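You operate a simulated robot arm through the tools that you are given. There is no shell and no other tool.

The job below is to be done with a simulated robot arm. You get a single attempt, and the scene is never put back.

Task
Stop the pump and open the left filter pot without a spill.
Fine: shut its valve and open its bleed knob before the lid knob; leave them so, and the other pot alone.

Only the result counts: the job must be done as asked and must still hold three seconds after the hand-in. Knocking over, shifting, dropping, spilling or breaking anything else fails it. A push-on lid holds only when it is set on centred and level and pressed home; a screw cap is set on level and turned clockwise until tight.

Robot
A 7-joint arm with a two-finger parallel gripper, fixed in place. Base frame: the origin is at the foot of the arm, x ahead of it, y to its left, z up; the work surface is at about z = 0.7. Lengths are in m, angles in degrees, forces in N, time in s.
Its first joint turns from -149.0 to 149.0 degrees. Payload 3.5 kg.
The TCP is the grasp point between the finger pads, 0.023 m short of the fingertips. In the tool frame z runs along the fingers and y along their closing line. Largest opening 0.094 m; finger width 0.038, thickness 0.01; the body of the gripper, 0.054 by 0.096 m, starts 0.039 m behind the TCP.
Orientation is that of the tool frame in the base frame, as a unit quaternion [w, x, y, z]. With the fingers straight down and closing along the base's y, the tool's x points along the base's -x, its y along +y and its z along -z.

Tools
- The arm moves only by the tool servo_tool. Its arguments are lists of equal length, an entry for each row: "offset": the shift along the tool's x, y, z in units of 100 mm (1.0 is 100 mm), a list of three; "rotation": the turn, a rotation vector about the tool's x, y, z in units of 120 degrees (1.0 is 120 degrees), a list of three; "gripper": the finger opening in m, from 0 to 0.094. In form: {"offset": [[x, y, z], ...], "rotation": [[wx, wy, wz], ...], "gripper": [gripper, ...]}. A call has 1 to 20 rows; each row is the pose to reach, as a shift and turn from the pose commanded when the call began, along the tool's axes at that moment. A call with a number of a shift or a turn outside -1 to 1 is refused whole. Rows are played at 5 a second. More than 0.05 m and 8.6 degrees between two rows, or a gripper value outside its range, and nothing of the call is played. A pose out of reach is approached as far as the arm can. The call stops where the force on the tool passes 90 N (or 10 N more than at its start, if that is more) or the arm is blocked; 0.2 s more then pass. Each finger travels about 0.153 m/s and halts on what it meets, pressing with about 45 N; the grip force reading is that of the motor and also rises with nothing between the fingers. The clock runs only during rows and for 0.2 s after the last one: add rows that repeat a pose to give the fingers time. The reply holds the time, the measured pose of the TCP, the force on the tool along the base axes, the opening and the grip force, in the units named above and with some noise, with the torque about the TCP (base axes, N m) and any sound that the robot's microphone picked up.
- Cameras (640 x 400 px; columns grow to the right, rows downward): "scene" is fixed at [0.2199, -0.4991, 1.6428]; the picture's right is [-0.48, -0.88, 0.00], its down [-0.76, 0.42, -0.49] and it looks along [0.43, -0.24, -0.87] (base axes); focal length 289 px, centre (320, 200). "wrist" rides on the gripper at [0.086, 0.016, -0.074] in the tool frame; the picture's right is [-0.18, 0.98, 0.00], its down [-0.58, -0.11, -0.81] and it looks along [-0.79, -0.15, 0.59] (tool axes); focal length 243 px, centre (320, 200). There is no depth. A picture from a camera that has moved, and an enlarged one, comes with that camera's place and axes in the base frame and with its lens.
- camera(camera): a new picture of that camera. It takes no simulated time.
- enlarge(camera, box): a new picture of the part [left, top, right, bottom] of that camera's present view, enlarged. It takes no simulated time.
- hand_in(): hands the job in; it is judged then, once.

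Nothing tells you positions but the pictures and the camera data. Unless the task says otherwise, let go and move clear before handing in.

The tools are called after "Request:" as a command line: name --argument value ..., lists and objects as JSON in quotes. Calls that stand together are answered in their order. servo_tool: Moves the arm, as the interface text tells. Its arguments: {"type":"object","properties":{"offset":{"type":"array"},"rotation":{"type":"array"},"gripper":{"type":"array"}},"required":["offset","rotation","gripper"]} The other tools are called the same way: camera (camera) takes a picture; enlarge (camera, box) takes an enlarged picture of a part of a camera's view; hand_in () hands the job in.

At the start:

```text
time: 0.0
position: [0.6026, -0.9171, 1.2118]
orientation: [0.0, 0.0, 1.0, 0.001]
contact_force: [-0.1, 0.4, 0.3]
moment: [-0.04, 0.0, -0.03]
finger_gap: 0.0939
grasp_force: 0.1
```

scene: 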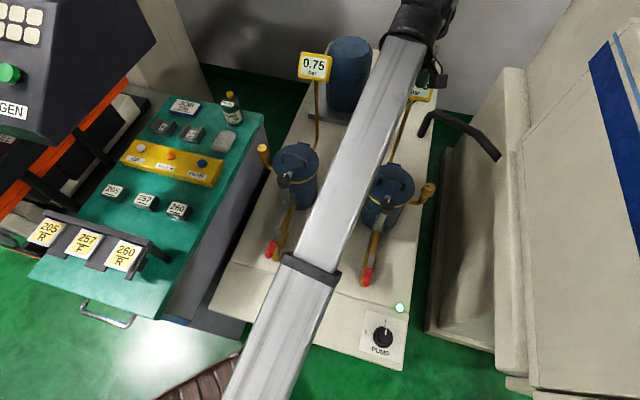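
wrist: 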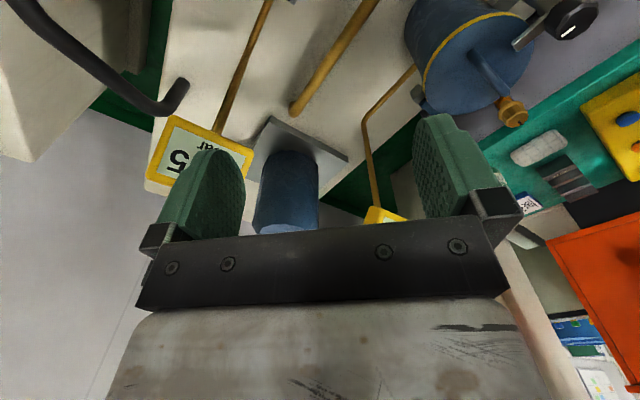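

I see a skid with two blue filter pots, a pump knob near the front right, and a workbench to the left; the arm partly hides the view. I'll enlarge parts of the picture before moving.

Request:
enlarge --camera "scene" --box '[240, 120, 340, 280]'

Request:
enlarge --camera "scene" --box '[340, 140, 460, 300]'

Request:
enlarge --camera "scene" --box '[330, 280, 430, 370]'

Request:
enlarge --camera "wrist" --box '[340, 0, 640, 190]'

```text
2.50 times, centred on (290, 200) of scene
camera zoom: at [0.2199, -0.4991, 1.6428], right [-0.48, -0.88, 0.0], down [-0.76, 0.42, -0.49], along [0.43, -0.24, -0.87], focal length 722 px, centre (395, 200)
```

zoom: 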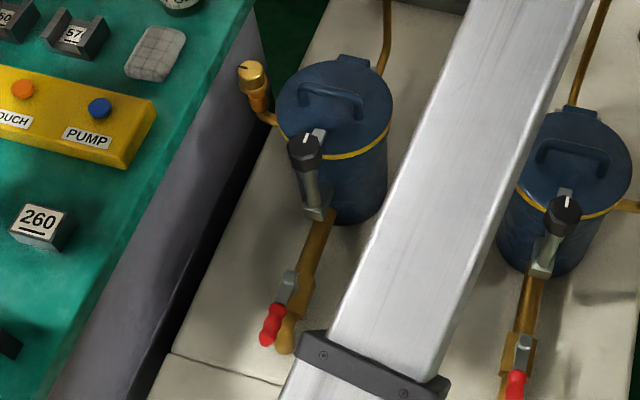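

```text
2.50 times, centred on (400, 220) of scene
camera zoom: at [0.2199, -0.4991, 1.6428], right [-0.48, -0.88, 0.0], down [-0.76, 0.42, -0.49], along [0.43, -0.24, -0.87], focal length 722 px, centre (120, 150)
```

zoom: 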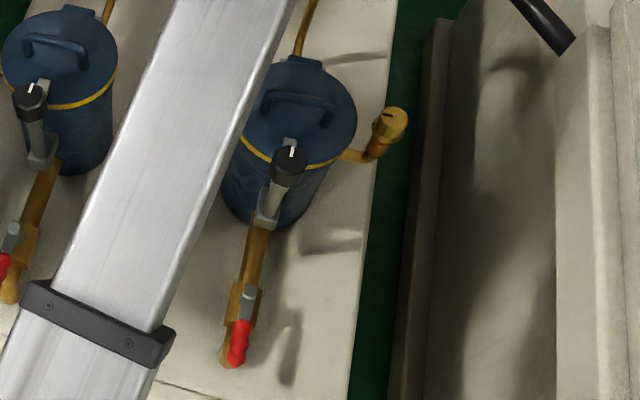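

```text
4.44 times, centred on (380, 325) of scene
camera zoom: at [0.2199, -0.4991, 1.6428], right [-0.48, -0.88, 0.0], down [-0.76, 0.42, -0.49], along [0.43, -0.24, -0.87], focal length 1283 px, centre (53, -356)
```

zoom: 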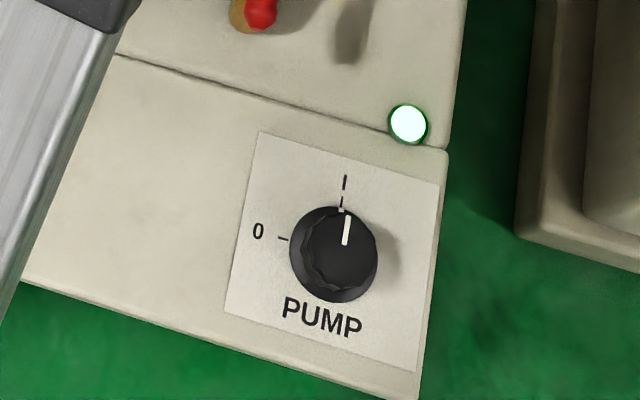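

```text
2.11 times, centred on (490, 95) of wrist
camera zoom: at [0.5159, -0.9008, 1.2851], right [0.18, 0.98, 0.0], down [0.58, -0.11, 0.81], along [0.79, -0.15, -0.59], focal length 511 px, centre (-38, 421)
```

zoom: 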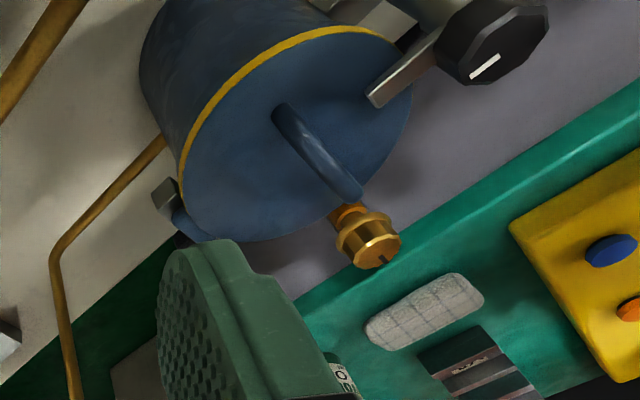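

The skid is turned about 45°, with the left pot near (0.70, -0.69), the right pot near (0.52, -0.89) and the pump knob near (0.19, -0.70). I'll pull the arm back towards the base to clear the scene camera, then survey with the wrist camera.

Request:
servo_tool --offset '[[0.15, 0.23, -0.1], [0.3, 0.46, -0.2], [0.45, 0.69, -0.3], [0.6, 0.95, -0.4]]' --rotation '[[0, 0, 0], [0, 0, 0], [0, 0, 0], [0, 0, 0]]' --gripper '[0.094, 0.094, 0.094, 0.094]'

Request:
servo_tool --offset '[[0.15, 0.23, 0], [0.3, 0.46, 0], [0.45, 0.69, 0], [0.6, 0.95, 0]]' --rotation '[[0, 0, 0], [0, 0, 0], [0, 0, 0], [0, 0, 0]]' --gripper '[0.094, 0.094, 0.094, 0.094]'

Request:
servo_tool --offset '[[0.15, 0.23, 0], [0.3, 0.46, 0], [0.45, 0.69, 0], [0.6, 0.95, 0]]' --rotation '[[0, 0, 0], [0, 0, 0], [0, 0, 0], [0, 0, 0]]' --gripper '[0.094, 0.094, 0.094, 0.094]'

Request:
servo_tool --offset '[[0.15, 0.23, 0], [0.3, 0.46, 0], [0.45, 0.69, 0], [0.6, 0.95, 0]]' --rotation '[[0, 0, 0], [0, 0, 0], [0, 0, 0], [0, 0, 0]]' --gripper '[0.094, 0.094, 0.094, 0.094]'

Request:
servo_tool --offset '[[0.15, 0.23, 0], [0.3, 0.46, 0], [0.45, 0.69, 0], [0.5, 0.7, 0], [0.5, 0.7, 0], [0.5, 0.7, 0]]' --rotation '[[0, 0, 0.07], [0, 0, 0.14], [0, 0, 0.21], [0, 0, 0.28], [0, 0, 0.35], [0, 0, 0.375]]' --gripper '[0.094, 0.094, 0.094, 0.094, 0.094, 0.094]'

Request:
camera --camera "scene"

Request:
camera --camera "wrist"

```text
time: 1.0
position: [0.5432, -0.8259, 1.2453]
orientation: [0.004, -0.001, 1.0, -0.005]
contact_force: [-0.5, -0.2, 0.8]
moment: [0.0, -0.01, -0.02]
finger_gap: 0.0941
grasp_force: 0.1
out of reach, approached as far as the arm can: row 4
```

```text
time: 2.0
position: [0.4893, -0.7389, 1.2246]
orientation: [0.012, 0.0, 1.0, -0.018]
contact_force: [0.0, -0.6, 0.6]
moment: [0.01, -0.02, -0.02]
finger_gap: 0.0939
grasp_force: 0.1
out of reach, approached as far as the arm can: row 1, 2, 3, 4
```

```text
time: 3.0
position: [0.4404, -0.6598, 1.1912]
orientation: [0.018, 0.0, 1.0, -0.022]
contact_force: [0.3, 0.5, -0.1]
moment: [-0.02, 0.01, 0.01]
finger_gap: 0.0939
grasp_force: 0.0
out of reach, approached as far as the arm can: row 1, 2, 3, 4
```

```text
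time: 4.0
position: [0.3876, -0.5728, 1.1609]
orientation: [0.026, 0.0, 0.999, -0.034]
contact_force: [-0.4, -0.5, -0.2]
moment: [0.01, 0.01, -0.01]
finger_gap: 0.0939
grasp_force: 0.1
out of reach, approached as far as the arm can: row 2, 3, 4
```

```text
time: 4.7
position: [0.367, -0.5398, 1.1341]
orientation: [0.028, 0.128, 0.991, -0.032]
contact_force: [-14.1, -17.5, -2.8]
moment: [1.42, -1.45, 2.3]
finger_gap: 0.0941
grasp_force: 0.0
out of reach, approached as far as the arm can: row 1, 2, 3
stopped in row 3: the force on the tool passed its limit at 152 N (the readings are from after the stop); the commanded pose is now the measured one
```

```text
taken
```

scene: 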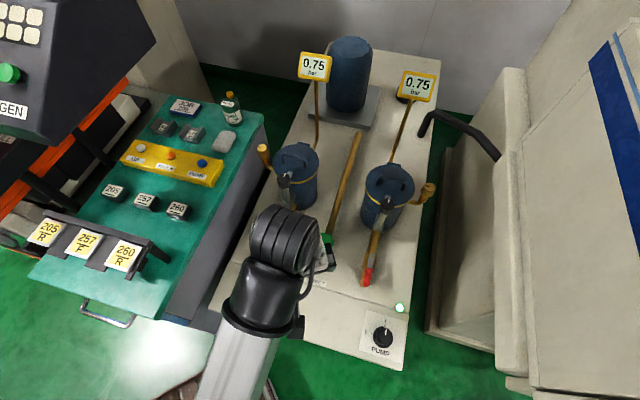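

```text
taken
camera wrist: at [0.2852, -0.4967, 1.2011], right [0.43, 0.9, -0.04], down [0.5, -0.19, 0.85], along [0.75, -0.39, -0.53], focal length 243 px, centre (320, 200)
```

wrist: 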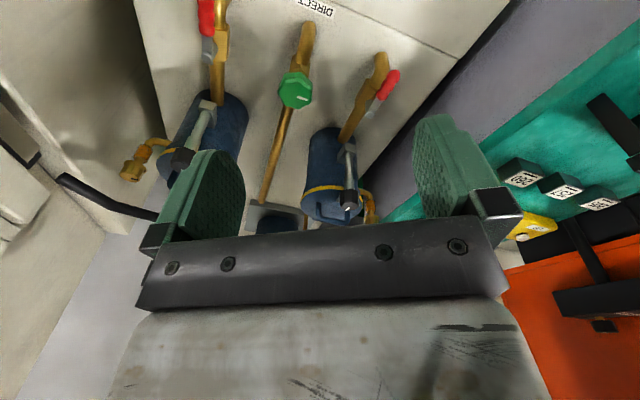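

The stop was most likely the arm folding against itself near its inner, high reach limit; nothing in the scene looks disturbed. I'll back off by going down and slightly outward.

Request:
servo_tool --offset '[[-0.05, -0.05, 0.2], [-0.1, -0.1, 0.4], [-0.18, -0.17, 0.65], [-0.25, -0.25, 0.9]]' --rotation '[[0, 0, 0], [0, 0, 0], [0, 0, 0], [0, 0, 0]]' --gripper '[0.094, 0.094, 0.094, 0.094]'

Request:
camera --camera "scene"

Request:
camera --camera "wrist"

```text
time: 5.7
position: [0.3875, -0.5746, 1.0451]
orientation: [0.028, 0.131, 0.99, -0.032]
contact_force: [0.2, 0.1, 0.0]
moment: [0.01, 0.01, 0.03]
finger_gap: 0.0941
grasp_force: 0.1
```

```text
taken
```

scene: 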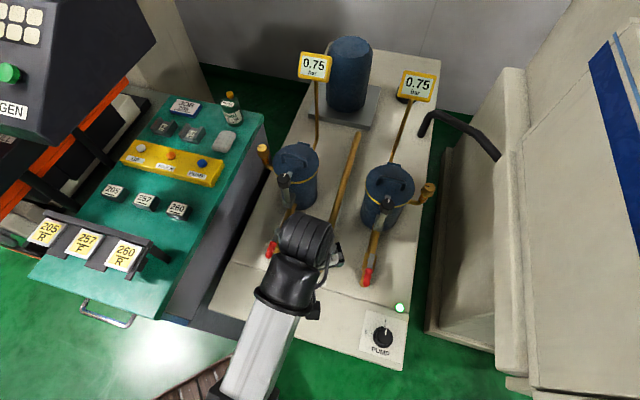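

```text
taken
camera wrist: at [0.3059, -0.5324, 1.1123], right [0.43, 0.9, -0.04], down [0.5, -0.2, 0.85], along [0.75, -0.39, -0.53], focal length 243 px, centre (320, 200)
```

wrist: 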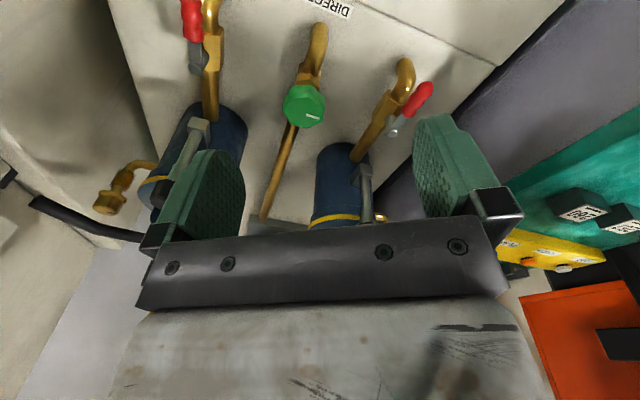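

The arm is free again. I'll level the tool and line it up with the skid.

Request:
servo_tool --offset '[[0, 0, 0], [0, 0, 0], [0, 0, 0], [0, 0, 0]]' --rotation '[[-0.0046, 0.0093, 0.0627], [-0.0092, 0.0186, 0.1254], [-0.0138, 0.0279, 0.188], [-0.0183, 0.0371, 0.2507]]' --gripper '[0.094, 0.094, 0.094, 0.094]'

Request:
camera --camera "wrist"

Request:
camera --camera "scene"

```text
time: 6.5
position: [0.3915, -0.5798, 1.0461]
orientation: [0.014, 0.305, 0.952, -0.015]
contact_force: [7.5, -1.3, -7.4]
moment: [-0.57, 0.17, -0.55]
finger_gap: 0.0937
grasp_force: 0.0
stopped in row 4: the force on the tool passed its limit at 118 N (the readings are from after the stop); the commanded pose is now the measured one
```

```text
taken
camera wrist: at [0.3288, -0.5126, 1.1163], right [0.72, 0.69, -0.01], down [0.39, -0.4, 0.83], along [0.57, -0.6, -0.56], focal length 243 px, centre (320, 200)
```

wrist: 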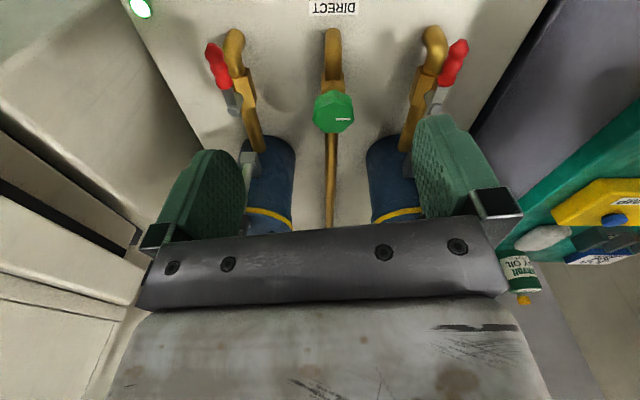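

```text
taken
```

scene: 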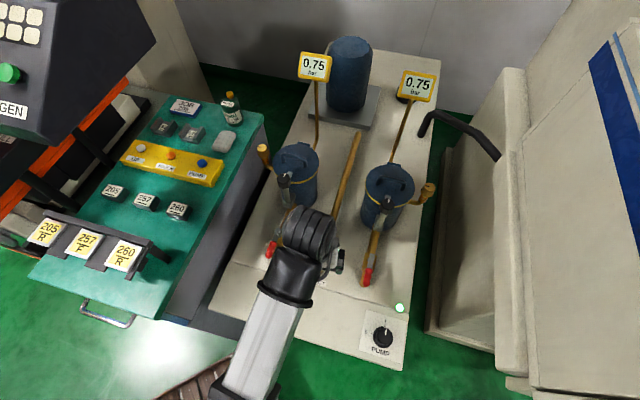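

The left valve's lever end is near (0.58, -0.51, 0.74) and the skid top is near z = 0.70. The hand seems to touch the forearm when it is high and close in, so I'll work lower and move towards the pump knob.

Request:
servo_tool --offset '[[0, 0, 0.2], [0, 0, 0.4], [0, 0, 0.6], [0, 0, 0.8], [0, 0, 0.8]]' --rotation '[[0, 0, 0], [0, 0, 0], [0, 0, 0], [0, 0, 0], [0, 0, 0]]' --gripper '[0.094, 0.094, 0.094, 0.094, 0.094]'

Request:
camera --camera "wrist"

Request:
camera --camera "scene"

```text
time: 7.7
position: [0.3918, -0.5814, 0.9663]
orientation: [0.014, 0.304, 0.952, -0.016]
contact_force: [0.1, -0.1, -1.1]
moment: [0.04, 0.02, -0.03]
finger_gap: 0.0941
grasp_force: 0.1
```

```text
taken
camera wrist: at [0.3301, -0.5143, 1.0366], right [0.72, 0.69, -0.01], down [0.4, -0.4, 0.83], along [0.57, -0.6, -0.56], focal length 243 px, centre (320, 200)
```

wrist: 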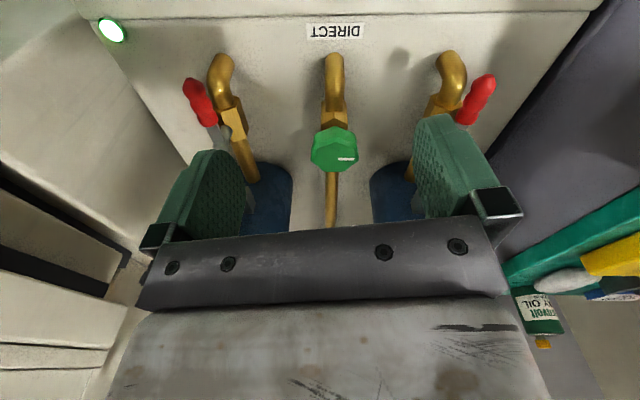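

```text
taken
```

scene: 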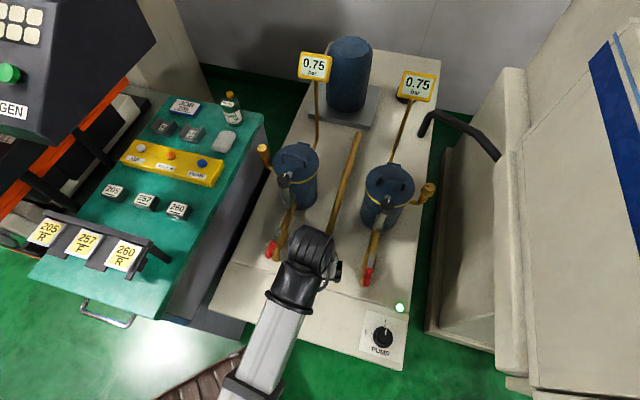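

The arm moves freely at z ≈ 0.97. I'll finish aligning it with the skid and shift over to the pump knob.

Request:
servo_tool --offset '[[0, 0, 0], [0, 0, 0], [0, 0, 0]]' --rotation '[[-0.0045, 0.009, 0.04], [-0.009, 0.0182, 0.0797], [-0.009, 0.0182, 0.0797]]' --gripper '[0.094, 0.094, 0.094]'

Request:
servo_tool --offset '[[0.1, -0.19, 0], [0.2, -0.38, 0], [0.3, -0.57, 0], [0.41, -0.76, 0]]' --rotation '[[0, 0, 0], [0, 0, 0], [0, 0, 0], [0, 0, 0]]' --gripper '[0.094, 0.094, 0.094, 0.094]'

Request:
servo_tool --offset '[[0.1, -0.19, 0], [0.2, -0.38, 0], [0.3, -0.57, 0], [0.41, -0.76, 0]]' --rotation '[[0, 0, 0], [0, 0, 0], [0, 0, 0], [0, 0, 0]]' --gripper '[0.094, 0.094, 0.094, 0.094]'

Request:
servo_tool --offset '[[0.1, -0.19, 0], [0.2, -0.38, 0], [0.3, -0.57, 0], [0.41, -0.76, 0]]' --rotation '[[0, 0, 0], [0, 0, 0], [0, 0, 0], [0, 0, 0]]' --gripper '[0.094, 0.094, 0.094, 0.094]'

Request:
camera --camera "wrist"

Request:
camera --camera "scene"

```text
time: 8.5
position: [0.3912, -0.5812, 0.967]
orientation: [0.0, 0.385, 0.923, 0.0]
contact_force: [0.2, 0.8, -0.8]
moment: [-0.02, -0.01, 0.02]
finger_gap: 0.0939
grasp_force: 0.1
```

```text
time: 9.5
position: [0.3092, -0.6054, 0.9659]
orientation: [0.0, 0.384, 0.923, 0.001]
contact_force: [0.6, -1.0, 0.1]
moment: [0.0, -0.03, -0.01]
finger_gap: 0.0941
grasp_force: 0.1
```

```text
time: 10.5
position: [0.2276, -0.6312, 0.9667]
orientation: [0.0, 0.383, 0.924, 0.0]
contact_force: [0.4, -0.9, -0.7]
moment: [0.01, -0.03, -0.02]
finger_gap: 0.0944
grasp_force: 0.0
```

```text
time: 11.5
position: [0.1436, -0.657, 0.9662]
orientation: [0.0, 0.383, 0.924, 0.0]
contact_force: [0.2, 0.8, 0.7]
moment: [0.0, -0.01, 0.01]
finger_gap: 0.094
grasp_force: 0.1
```

```text
taken
camera wrist: at [0.0951, -0.5829, 1.0394], right [0.83, 0.56, 0.0], down [0.33, -0.49, 0.81], along [0.46, -0.67, -0.59], focal length 243 px, centre (320, 200)
```

wrist: 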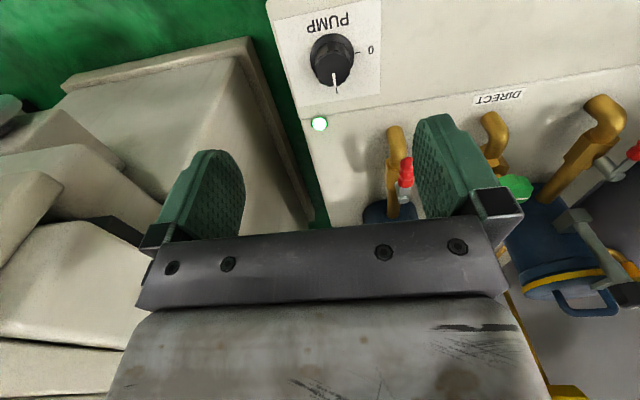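

```text
taken
```

scene: 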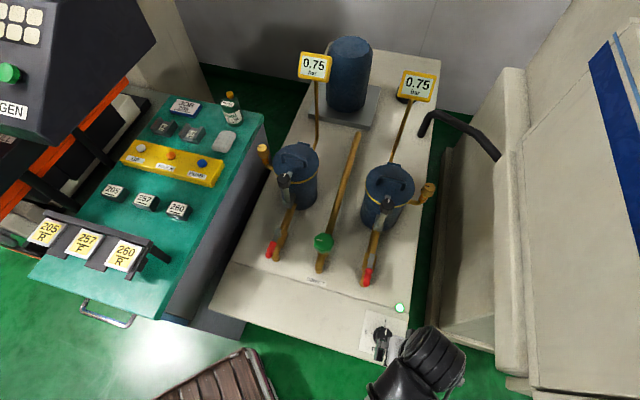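

The scene camera now has a clear view, so I'll study the controls closely.

Request:
enlarge --camera "scene" --box '[240, 130, 340, 192]'

Request:
enlarge --camera "scene" --box '[250, 200, 350, 290]'

Request:
enlarge --camera "wrist" --box '[280, 10, 400, 110]'

Request:
enlarge --camera "wrist" --box '[480, 60, 640, 330]'

Request:
enlarge --camera "scene" --box '[100, 90, 240, 190]'

```text
6.40 times, centred on (290, 161) of scene
camera zoom: at [0.2199, -0.4991, 1.6428], right [-0.48, -0.88, 0.0], down [-0.76, 0.42, -0.49], along [0.43, -0.24, -0.87], focal length 1847 px, centre (512, 450)
```

zoom: 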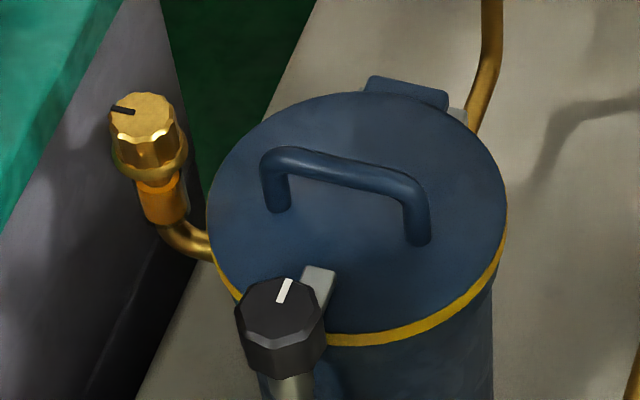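

```text
4.44 times, centred on (300, 245) of scene
camera zoom: at [0.2199, -0.4991, 1.6428], right [-0.48, -0.88, 0.0], down [-0.76, 0.42, -0.49], along [0.43, -0.24, -0.87], focal length 1283 px, centre (409, 0)
```

zoom: 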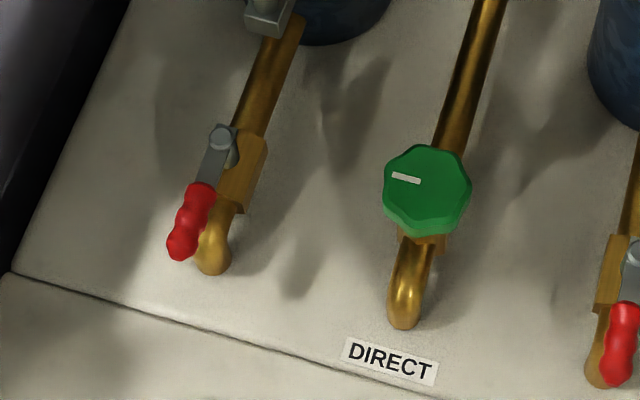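

```text
4.00 times, centred on (340, 60) of wrist
camera zoom: at [0.0951, -0.5829, 1.0394], right [0.83, 0.56, 0.0], down [0.33, -0.49, 0.81], along [0.46, -0.67, -0.59], focal length 970 px, centre (240, 760)
```

zoom: 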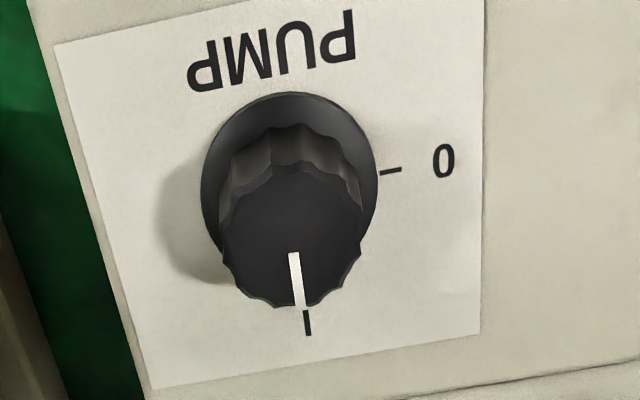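

```text
1.48 times, centred on (560, 195) of wrist
camera zoom: at [0.0951, -0.5829, 1.0394], right [0.83, 0.56, 0.0], down [0.33, -0.49, 0.81], along [0.46, -0.67, -0.59], focal length 359 px, centre (-36, 207)
```

zoom: 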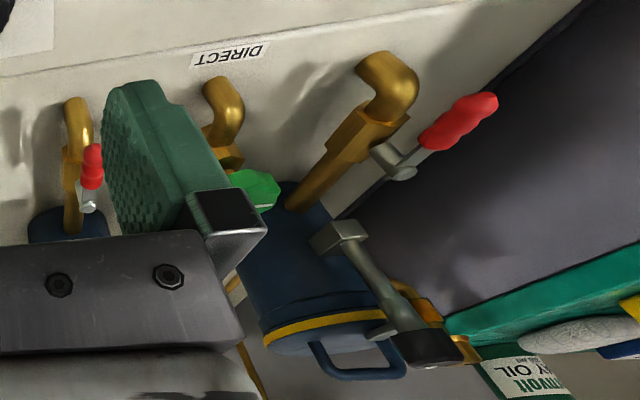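

```text
4.00 times, centred on (170, 140) of scene
camera zoom: at [0.2199, -0.4991, 1.6428], right [-0.48, -0.88, 0.0], down [-0.76, 0.42, -0.49], along [0.43, -0.24, -0.87], focal length 1154 px, centre (920, 440)
```

zoom: 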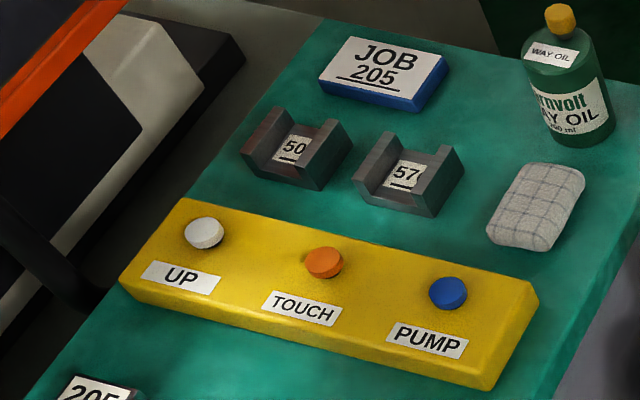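

The pump knob's top is near (0.189, -0.695, 0.737), pointing at I, with 0 a quarter turn counter-clockwise. I'll move over it and descend part way.

Request:
servo_tool --offset '[[-0.12, 0.01, 0.2], [-0.24, 0.02, 0.4], [-0.36, 0.03, 0.6], [-0.48, 0.04, 0.8], [-0.59, 0.05, 1.0], [-0.59, 0.05, 1.0]]' --rotation '[[0, 0, 0], [0, 0, 0], [0, 0, 0], [0, 0, 0], [0, 0, 0], [0, 0, 0]]' --gripper '[0.094, 0.094, 0.094, 0.094, 0.094, 0.094]'

Request:
camera --camera "wrist"

Request:
camera --camera "scene"

```text
time: 12.9
position: [0.1888, -0.6939, 0.8658]
orientation: [0.0, 0.383, 0.924, 0.0]
contact_force: [-0.4, -0.5, 1.2]
moment: [0.02, 0.0, 0.03]
finger_gap: 0.094
grasp_force: 0.0
```

```text
taken
camera wrist: at [0.1396, -0.6197, 0.9391], right [0.83, 0.56, 0.0], down [0.33, -0.49, 0.81], along [0.45, -0.67, -0.59], focal length 243 px, centre (320, 200)
```

wrist: 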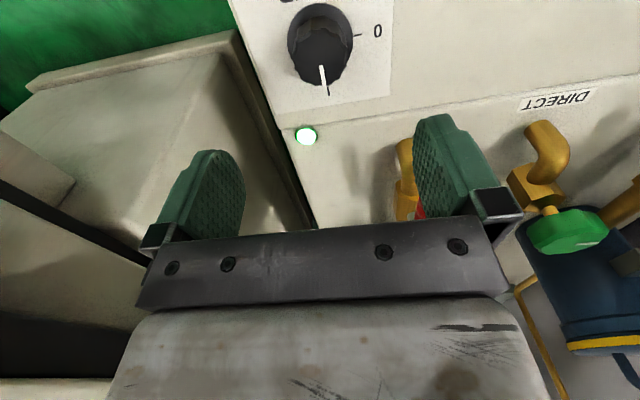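

```text
taken
```

scene: 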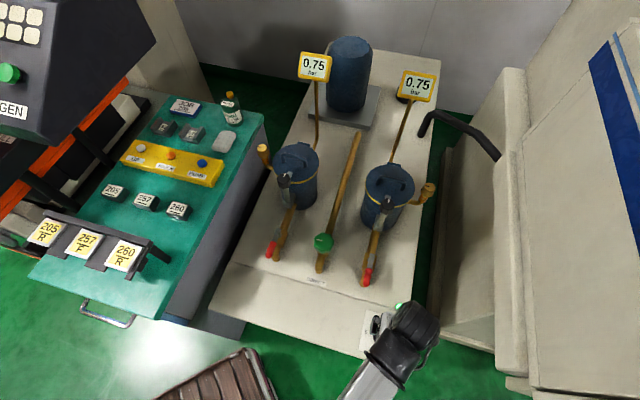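

The knob lies on the tool axis, so I'll descend onto it.

Request:
servo_tool --offset '[[0, 0, 0.2], [0, 0, 0.4], [0, 0, 0.6], [0, 0, 0.8], [0, 0, 0.9], [0, 0, 0.9]]' --rotation '[[0, 0, 0], [0, 0, 0], [0, 0, 0], [0, 0, 0], [0, 0, 0], [0, 0, 0]]' --gripper '[0.094, 0.094, 0.094, 0.094, 0.094, 0.094]'

Request:
camera --camera "wrist"

```text
time: 14.3
position: [0.1907, -0.6941, 0.7756]
orientation: [0.0, 0.384, 0.923, 0.0]
contact_force: [0.5, -0.5, 0.2]
moment: [0.02, -0.02, 0.01]
finger_gap: 0.0942
grasp_force: 0.1
```

```text
taken
camera wrist: at [0.1404, -0.6206, 0.8495], right [0.83, 0.56, 0.0], down [0.33, -0.49, 0.81], along [0.45, -0.67, -0.59], focal length 243 px, centre (320, 200)
```

wrist: 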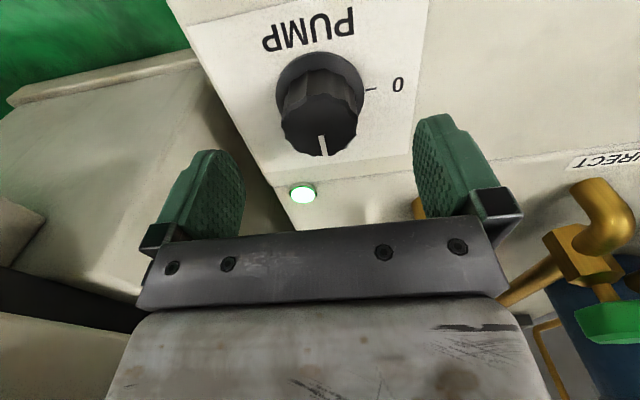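

Still centred, with the knob top at about z = 0.732. I'll go down 35 mm more and grip.

Request:
servo_tool --offset '[[0, 0, 0.12], [0, 0, 0.24], [0, 0, 0.35], [0, 0, 0.35], [0, 0, 0.35], [0, 0, 0.35]]' --rotation '[[0, 0, 0], [0, 0, 0], [0, 0, 0], [0, 0, 0], [0, 0, 0], [0, 0, 0]]' --gripper '[0.094, 0.094, 0.094, 0.07, 0.03, 0.03]'

Request:
camera --camera "wrist"

```text
time: 15.7
position: [0.1888, -0.6938, 0.7409]
orientation: [0.0, 0.384, 0.923, 0.001]
contact_force: [7.9, 6.9, -7.1]
moment: [-0.33, -0.25, 0.02]
finger_gap: 0.0439
grasp_force: 44.8
```

```text
taken
camera wrist: at [0.1399, -0.6208, 0.8148], right [0.83, 0.56, 0.0], down [0.33, -0.49, 0.81], along [0.46, -0.66, -0.59], focal length 243 px, centre (320, 200)
```

wrist: 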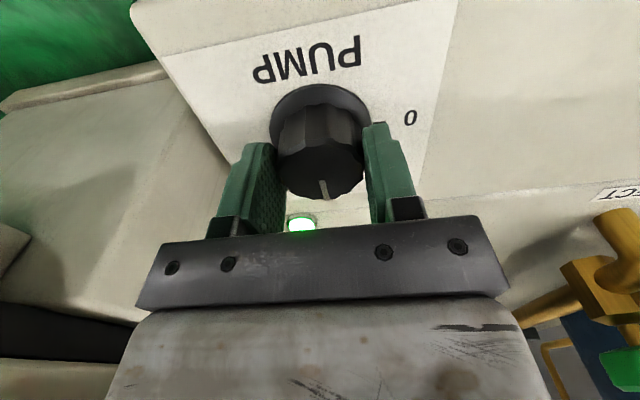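

The knob is gripped at 44 mm. I'll turn it 90° counter-clockwise seen from above.

Request:
servo_tool --offset '[[0, 0.01, 0], [0, 0.01, 0], [0, 0.01, 0], [0, 0.01, 0], [0, 0.01, 0], [0, 0.01, 0], [0, 0.01, 0], [0, 0.01, 0], [0, 0.01, 0], [0, 0.01, 0], [0, 0.01, 0], [0, 0.01, 0]]' --rotation '[[0, 0, -0.06], [0, 0, -0.125], [0, 0, -0.19], [0, 0, -0.255], [0, 0, -0.32], [0, 0, -0.385], [0, 0, -0.45], [0, 0, -0.515], [0, 0, -0.58], [0, 0, -0.645], [0, 0, -0.7], [0, 0, -0.75]]' --gripper '[0.03, 0.03, 0.03, 0.03, 0.03, 0.03, 0.03, 0.03, 0.03, 0.03, 0.03, 0.03]'

Request:
camera --camera "wrist"

Request:
camera --camera "scene"

```text
time: 18.3
position: [0.1898, -0.6947, 0.7404]
orientation: [0.002, -0.382, 0.924, -0.002]
contact_force: [13.1, -24.8, 0.3]
moment: [0.11, -0.21, -0.74]
finger_gap: 0.0438
grasp_force: 44.4
```

```text
taken
camera wrist: at [0.1186, -0.744, 0.8146], right [-0.57, 0.82, 0.0], down [0.48, 0.34, 0.81], along [0.67, 0.45, -0.59], focal length 243 px, centre (320, 200)
```

wrist: 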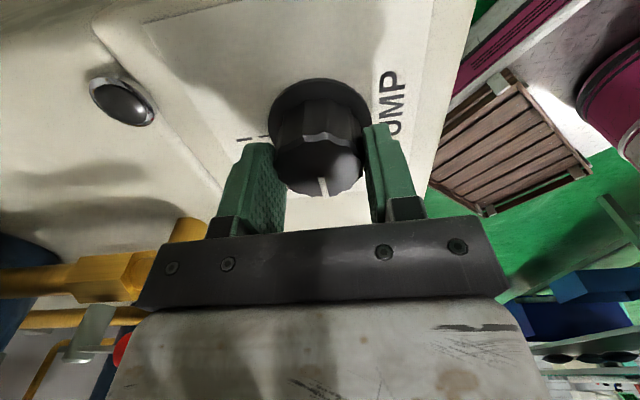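

```text
taken
```

scene: 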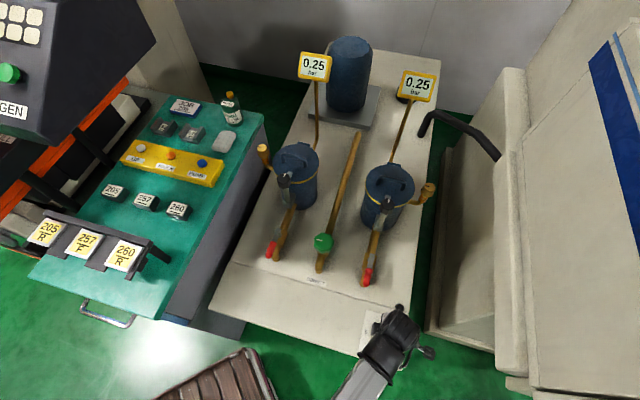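

The pump is stopped: its light is out and both gauges dropped to 0.25. I'll let go and rise clear.

Request:
servo_tool --offset '[[0, 0, 0], [0, 0, 0], [0, 0, 0], [0, 0, -0.2], [0, 0, -0.45], [0, 0, -0.7], [0, 0, -1.0]]' --rotation '[[0, 0, 0], [0, 0, 0], [0, 0, 0], [0, 0, 0], [0, 0, 0], [0, 0, 0], [0, 0, 0]]' --gripper '[0.06, 0.09, 0.094, 0.094, 0.094, 0.094, 0.094]'

Request:
camera --camera "wrist"

Request:
camera --camera "scene"

```text
time: 19.9
position: [0.1882, -0.6928, 0.8413]
orientation: [0.001, -0.383, 0.924, 0.0]
contact_force: [-0.1, -0.1, -0.1]
moment: [0.01, -0.01, 0.01]
finger_gap: 0.0939
grasp_force: 0.0
```

```text
taken
camera wrist: at [0.1166, -0.742, 0.9139], right [-0.56, 0.83, 0.0], down [0.49, 0.33, 0.81], along [0.67, 0.45, -0.59], focal length 243 px, centre (320, 200)
```

wrist: 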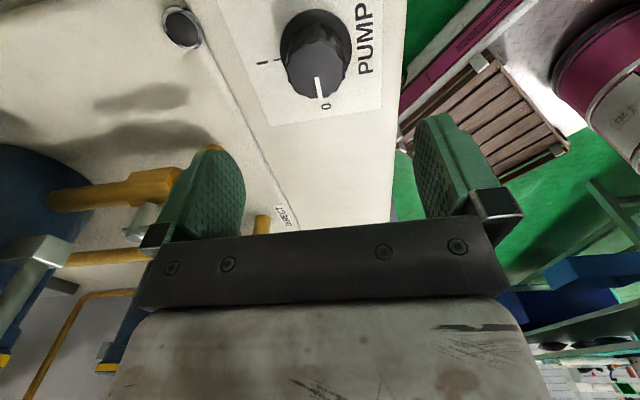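

```text
taken
```

scene: 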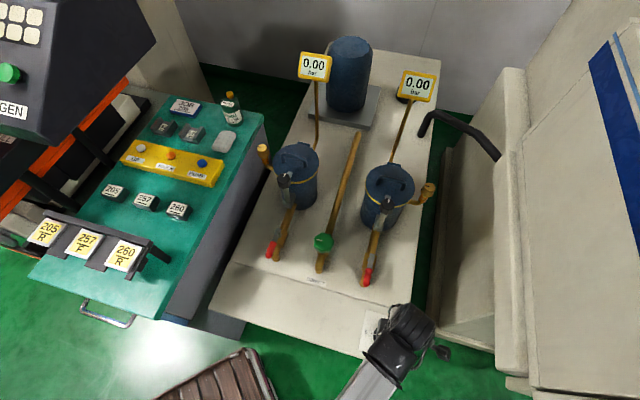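

Pressure reads 0.00 on both gauges and the knob points at 0. I'll rise, turn back to the skid heading and move towards the left valve for a close look.

Request:
servo_tool --offset '[[0, 0, -0.1], [0, 0, -0.2], [0, 0, -0.3], [0, 0, -0.4], [0, 0, -0.5], [0, 0, -0.6], [0, 0, -0.7], [0, 0, -0.8], [0, 0, -0.9], [0, 0, -1.0], [0, 0, -1.0], [0, 0, -1.0]]' --rotation '[[0, 0, 0.06], [0, 0, 0.125], [0, 0, 0.19], [0, 0, 0.255], [0, 0, 0.32], [0, 0, 0.385], [0, 0, 0.45], [0, 0, 0.515], [0, 0, 0.58], [0, 0, 0.645], [0, 0, 0.7], [0, 0, 0.75]]' --gripper '[0.094, 0.094, 0.094, 0.094, 0.094, 0.094, 0.094, 0.094, 0.094, 0.094, 0.094, 0.094]'

Request:
servo_tool --offset '[[-0.1, 0.25, 0.05], [-0.2, 0.5, 0.05], [-0.3, 0.75, 0.05], [-0.3, 1.0, 0.05]]' --rotation '[[0, 0, 0], [0, 0, 0], [0, 0, 0], [0, 0, 0]]' --gripper '[0.094, 0.094, 0.094, 0.094]'

Request:
servo_tool --offset '[[-0.1, 0.25, 0], [-0.2, 0.5, 0], [-0.3, 0.75, 0], [-0.3, 1.0, 0]]' --rotation '[[0, 0, 0], [0, 0, 0], [0, 0, 0], [0, 0, 0]]' --gripper '[0.094, 0.094, 0.094, 0.094]'

Request:
servo_tool --offset '[[0, 0.25, 0], [0, 0.5, 0], [0, 0.75, 0], [0, 1.0, 0]]' --rotation '[[0, 0, 0], [0, 0, 0], [0, 0, 0], [0, 0, 0]]' --gripper '[0.094, 0.094, 0.094, 0.094]'

Request:
camera --camera "wrist"

Request:
camera --camera "scene"

```text
time: 22.5
position: [0.1897, -0.6938, 0.9409]
orientation: [0.0, 0.384, 0.923, 0.0]
contact_force: [0.0, 0.5, 0.6]
moment: [0.0, 0.0, -0.05]
finger_gap: 0.0941
grasp_force: 0.2
```

```text
time: 23.5
position: [0.2818, -0.644, 0.9363]
orientation: [0.0, 0.384, 0.923, 0.0]
contact_force: [0.3, 1.0, 0.3]
moment: [-0.04, 0.01, 0.02]
finger_gap: 0.0942
grasp_force: 0.0
```

```text
time: 24.5
position: [0.3731, -0.5924, 0.9369]
orientation: [0.0, 0.384, 0.924, 0.0]
contact_force: [0.0, 0.3, 0.5]
moment: [0.05, 0.01, 0.02]
finger_gap: 0.0941
grasp_force: 0.1
```

```text
time: 25.5
position: [0.4442, -0.5235, 0.9362]
orientation: [0.0, 0.383, 0.924, -0.001]
contact_force: [0.1, -0.3, 0.6]
moment: [0.05, 0.0, 0.0]
finger_gap: 0.0943
grasp_force: 0.1
```

```text
taken
camera wrist: at [0.3949, -0.4508, 1.0091], right [0.83, 0.56, 0.0], down [0.33, -0.49, 0.81], along [0.45, -0.67, -0.59], focal length 243 px, centre (320, 200)
```

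wrist: 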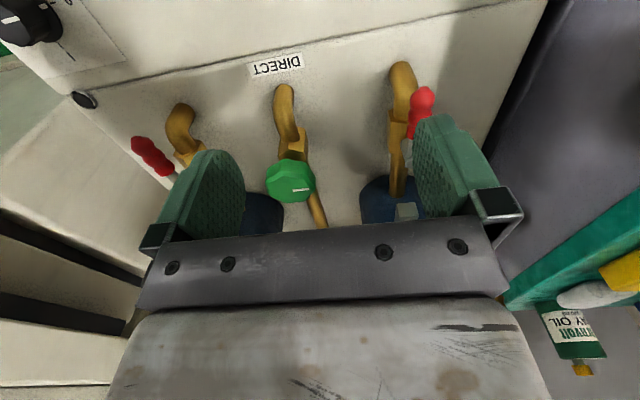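

```text
taken
```

scene: 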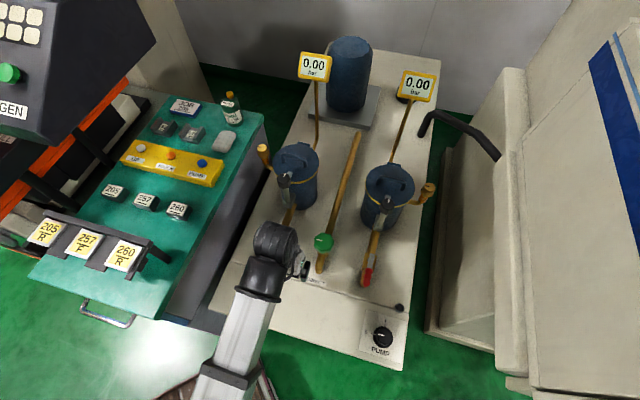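

I'll shift another 10 cm left so that the lever shows between the fingers.

Request:
servo_tool --offset '[[0.1, 0.25, 0], [0.2, 0.5, 0], [0.2, 0.75, 0.1], [0.2, 1.0, 0.3], [0.2, 1.0, 0.3]]' --rotation '[[0, 0, 0], [0, 0, 0], [0, 0, 0], [0, 0, 0], [0, 0, 0]]' --gripper '[0.094, 0.094, 0.094, 0.094, 0.094]'

Request:
camera --camera "wrist"

Request:
enlarge --camera "wrist" --box '[240, 30, 420, 230]'

```text
time: 26.7
position: [0.5005, -0.4399, 0.906]
orientation: [0.001, 0.383, 0.924, 0.0]
contact_force: [0.4, 0.5, 0.0]
moment: [-0.03, 0.04, 0.01]
finger_gap: 0.094
grasp_force: 0.0
```

```text
taken
camera wrist: at [0.4515, -0.3672, 0.9802], right [0.83, 0.56, 0.0], down [0.33, -0.49, 0.81], along [0.45, -0.67, -0.59], focal length 243 px, centre (320, 200)
```

wrist: 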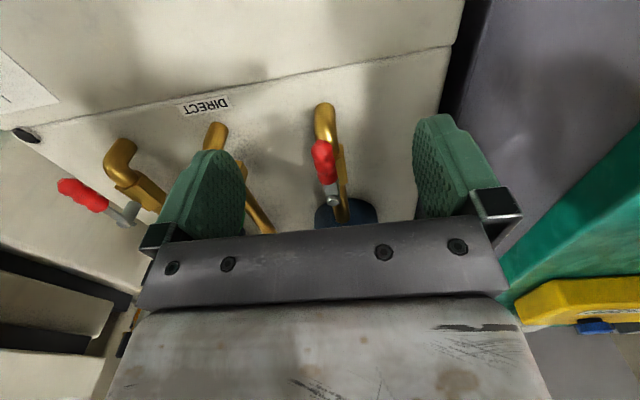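

```text
2.00 times, centred on (330, 130) of wrist
camera zoom: at [0.4515, -0.3672, 0.9802], right [0.83, 0.56, 0.0], down [0.33, -0.49, 0.81], along [0.45, -0.67, -0.59], focal length 485 px, centre (300, 340)
```

zoom: 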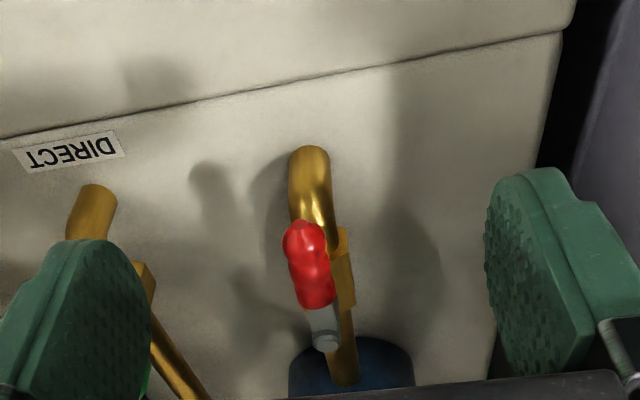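

Triangulating from two views puts the left valve's lever about 60 mm above the pipe. It pivots near (0.600, -0.558, 0.807) and its grip points to the front, so it is open. I'll close the fingers and come to the right side of the lever to push it a quarter turn to the left (clockwise).

Request:
servo_tool --offset '[[-0.2, -0.12, 0], [-0.4, -0.25, 0], [-0.6, -0.37, 0], [-0.8, -0.49, 0], [-0.886, -0.493, 0], [-0.886, -0.493, 0]]' --rotation '[[0, 0, 0], [0, 0, 0], [0, 0, 0], [0, 0, 0], [0, 0, 0], [0, 0, 0]]' --gripper '[0.07, 0.04, 0.02, 0.0, 0.0, 0.0]'

Request:
camera --camera "wrist"

Request:
enlarge --camera "scene" --box '[220, 140, 360, 300]'

```text
time: 28.1
position: [0.5285, -0.5374, 0.905]
orientation: [0.0, 0.384, 0.923, 0.0]
contact_force: [-0.4, -0.2, 0.7]
moment: [0.01, 0.0, -0.04]
finger_gap: 0.0
grasp_force: 42.5
```

```text
taken
camera wrist: at [0.4796, -0.4635, 0.9792], right [0.83, 0.56, 0.0], down [0.33, -0.49, 0.81], along [0.45, -0.67, -0.59], focal length 243 px, centre (320, 200)
```

wrist: 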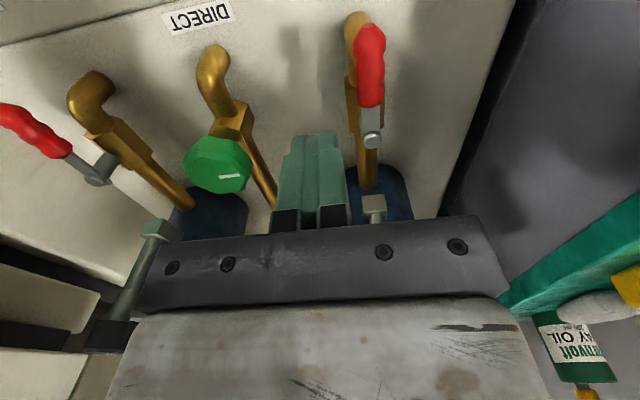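

```text
2.50 times, centred on (290, 220) of scene
camera zoom: at [0.2199, -0.4991, 1.6428], right [-0.48, -0.88, 0.0], down [-0.76, 0.42, -0.49], along [0.43, -0.24, -0.87], focal length 722 px, centre (395, 150)
```

zoom: 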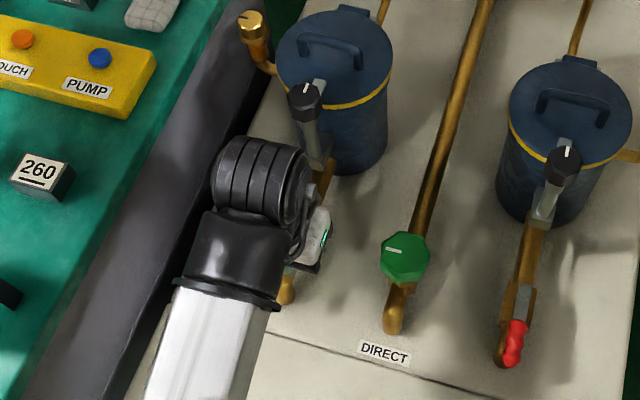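

The lever position is confirmed in this view. I'll descend beside it on its right.

Request:
servo_tool --offset '[[0, 0, 0.2], [0, 0, 0.4], [0, 0, 0.6], [0, 0, 0.8], [0, 0, 0.93], [0, 0, 0.93]]' --rotation '[[0, 0, 0], [0, 0, 0], [0, 0, 0], [0, 0, 0], [0, 0, 0], [0, 0, 0]]' --gripper '[0.0, 0.0, 0.0, 0.0, 0.0, 0.0]'

Request:
camera --camera "wrist"

Request:
camera --camera "scene"

```text
time: 29.5
position: [0.5269, -0.5369, 0.8123]
orientation: [0.0, 0.384, 0.923, 0.0]
contact_force: [0.3, 0.0, -0.6]
moment: [0.04, -0.01, 0.0]
finger_gap: 0.0
grasp_force: 42.6
```

```text
taken
camera wrist: at [0.479, -0.4638, 0.8863], right [0.83, 0.56, 0.0], down [0.33, -0.49, 0.81], along [0.45, -0.67, -0.59], focal length 243 px, centre (320, 200)
```

wrist: 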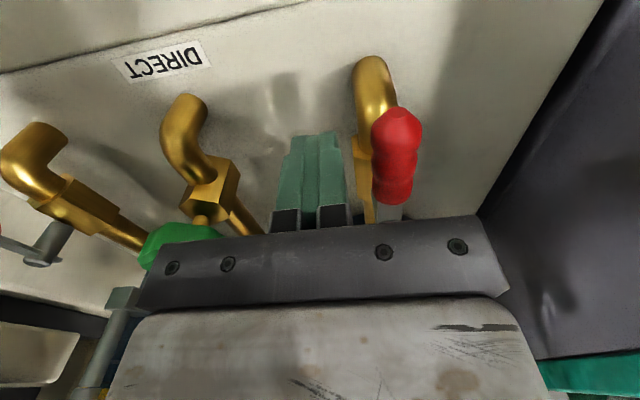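

```text
taken
```

scene: 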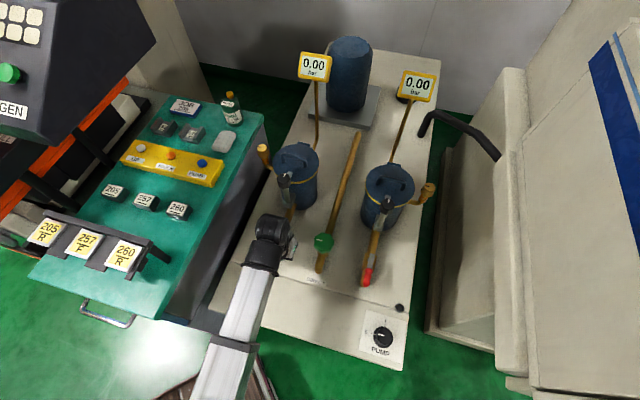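

The closed fingers sit just to the right of the grip. I'll push it along its arc, halfway first.

Request:
servo_tool --offset '[[-0.014, 0.08, 0], [-0.014, 0.156, 0], [0.002, 0.22, 0], [0.018, 0.284, 0], [0.021, 0.355, 0], [0.023, 0.427, 0], [0.003, 0.5, 0], [-0.017, 0.571, 0]]' --rotation '[[0, 0, 0], [0, 0, 0], [0, 0, 0], [0, 0, 0], [0, 0, 0], [0, 0, 0], [0, 0, 0], [0, 0, 0]]' --gripper '[0, 0, 0, 0, 0, 0, 0, 0]'

Request:
camera --camera "wrist"

Request:
camera --camera "scene"

```text
time: 31.3
position: [0.5691, -0.4993, 0.8142]
orientation: [0.0, 0.384, 0.923, 0.0]
contact_force: [-2.0, -2.6, -0.7]
moment: [-0.05, 0.04, -0.05]
finger_gap: 0.0
grasp_force: 42.3
```

```text
taken
camera wrist: at [0.5204, -0.4247, 0.888], right [0.83, 0.56, 0.0], down [0.33, -0.49, 0.81], along [0.45, -0.67, -0.59], focal length 243 px, centre (320, 200)
```

wrist: 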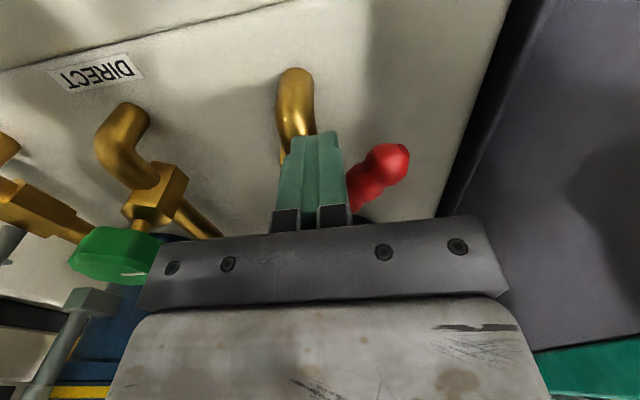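

```text
taken
```

scene: 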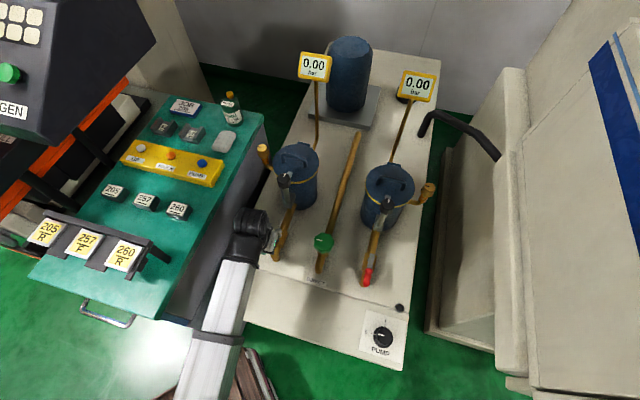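

The lever swings freely to the left, now at about 45°. I'll finish the quarter turn.

Request:
servo_tool --offset '[[-0.04, 0.07, 0], [-0.079, 0.138, 0], [-0.14, 0.2, 0], [-0.2, 0.256, 0], [-0.28, 0.3, 0], [-0.357, 0.325, 0], [-0.4, 0.325, 0]]' --rotation '[[0, 0, 0], [0, 0, 0], [0, 0, 0], [0, 0, 0], [0, 0, 0], [0, 0, 0], [0, 0, 0]]' --gripper '[0, 0, 0, 0, 0, 0, 0]'

Request:
camera --camera "wrist"

Request:
camera --camera "scene"

```text
time: 32.9
position: [0.6181, -0.5006, 0.8137]
orientation: [-0.004, 0.384, 0.923, 0.001]
contact_force: [-28.2, 27.3, 0.4]
moment: [0.2, 0.53, -0.06]
finger_gap: 0.0001
grasp_force: 42.2
```

```text
taken
camera wrist: at [0.5695, -0.427, 0.888], right [0.83, 0.56, 0.0], down [0.34, -0.49, 0.8], along [0.45, -0.66, -0.6], focal length 243 px, centre (320, 200)
```

wrist: 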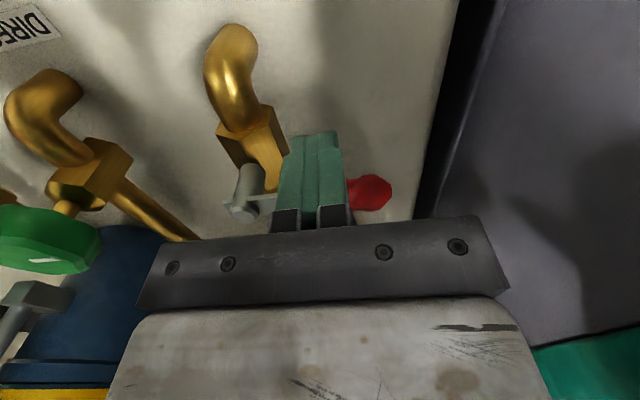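

```text
taken
```

scene: 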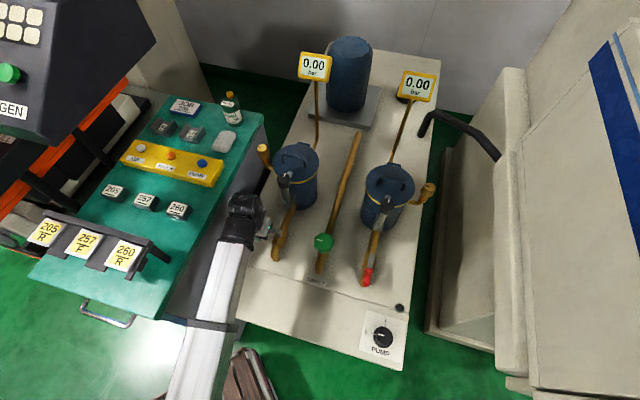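

The lever has met its stop (39 N), square across the pipe. I'll back off and rise.

Request:
servo_tool --offset '[[0.15, 0, 0], [0.3, 0, 0], [0.4, -0.1, -0.2], [0.5, -0.2, -0.4], [0.6, -0.4, -0.65], [0.7, -0.6, -0.9], [0.8, -0.8, -1.0]]' --rotation '[[0, 0, 0], [0, 0, 0], [0, 0, 0], [0, 0, 0], [0, 0, 0], [0, 0, 0], [0, 0, 0]]' --gripper '[0, 0, 0, 0, 0.03, 0.06, 0.094]'

Request:
camera --camera "wrist"

Request:
camera --camera "scene"

```text
time: 34.5
position: [0.509, -0.5008, 0.9134]
orientation: [0.0, 0.383, 0.924, 0.0]
contact_force: [0.6, -0.1, -0.9]
moment: [-0.02, 0.04, -0.01]
finger_gap: 0.094
grasp_force: 0.1
```

```text
taken
camera wrist: at [0.4597, -0.4278, 0.987], right [0.83, 0.56, 0.0], down [0.33, -0.49, 0.81], along [0.45, -0.67, -0.59], focal length 243 px, centre (320, 200)
```

wrist: 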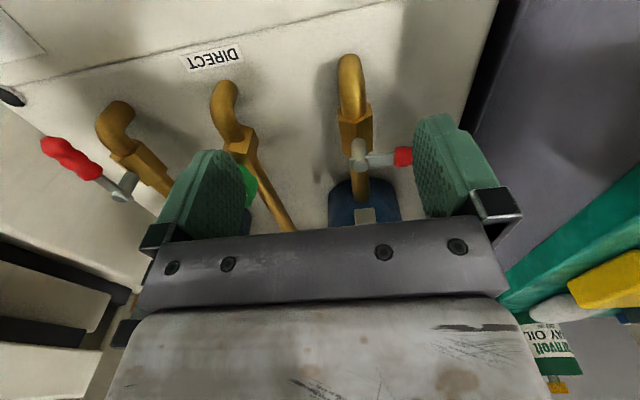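

```text
taken
```

scene: 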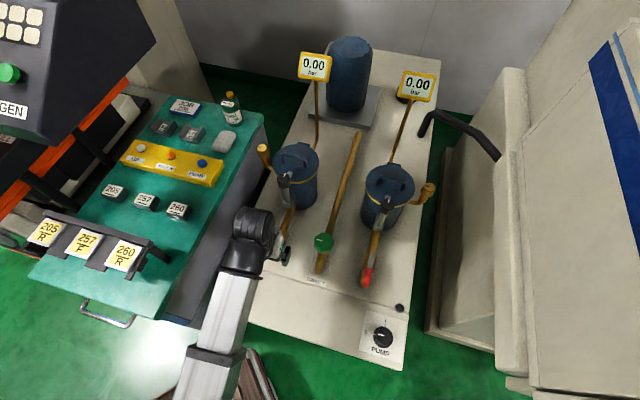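

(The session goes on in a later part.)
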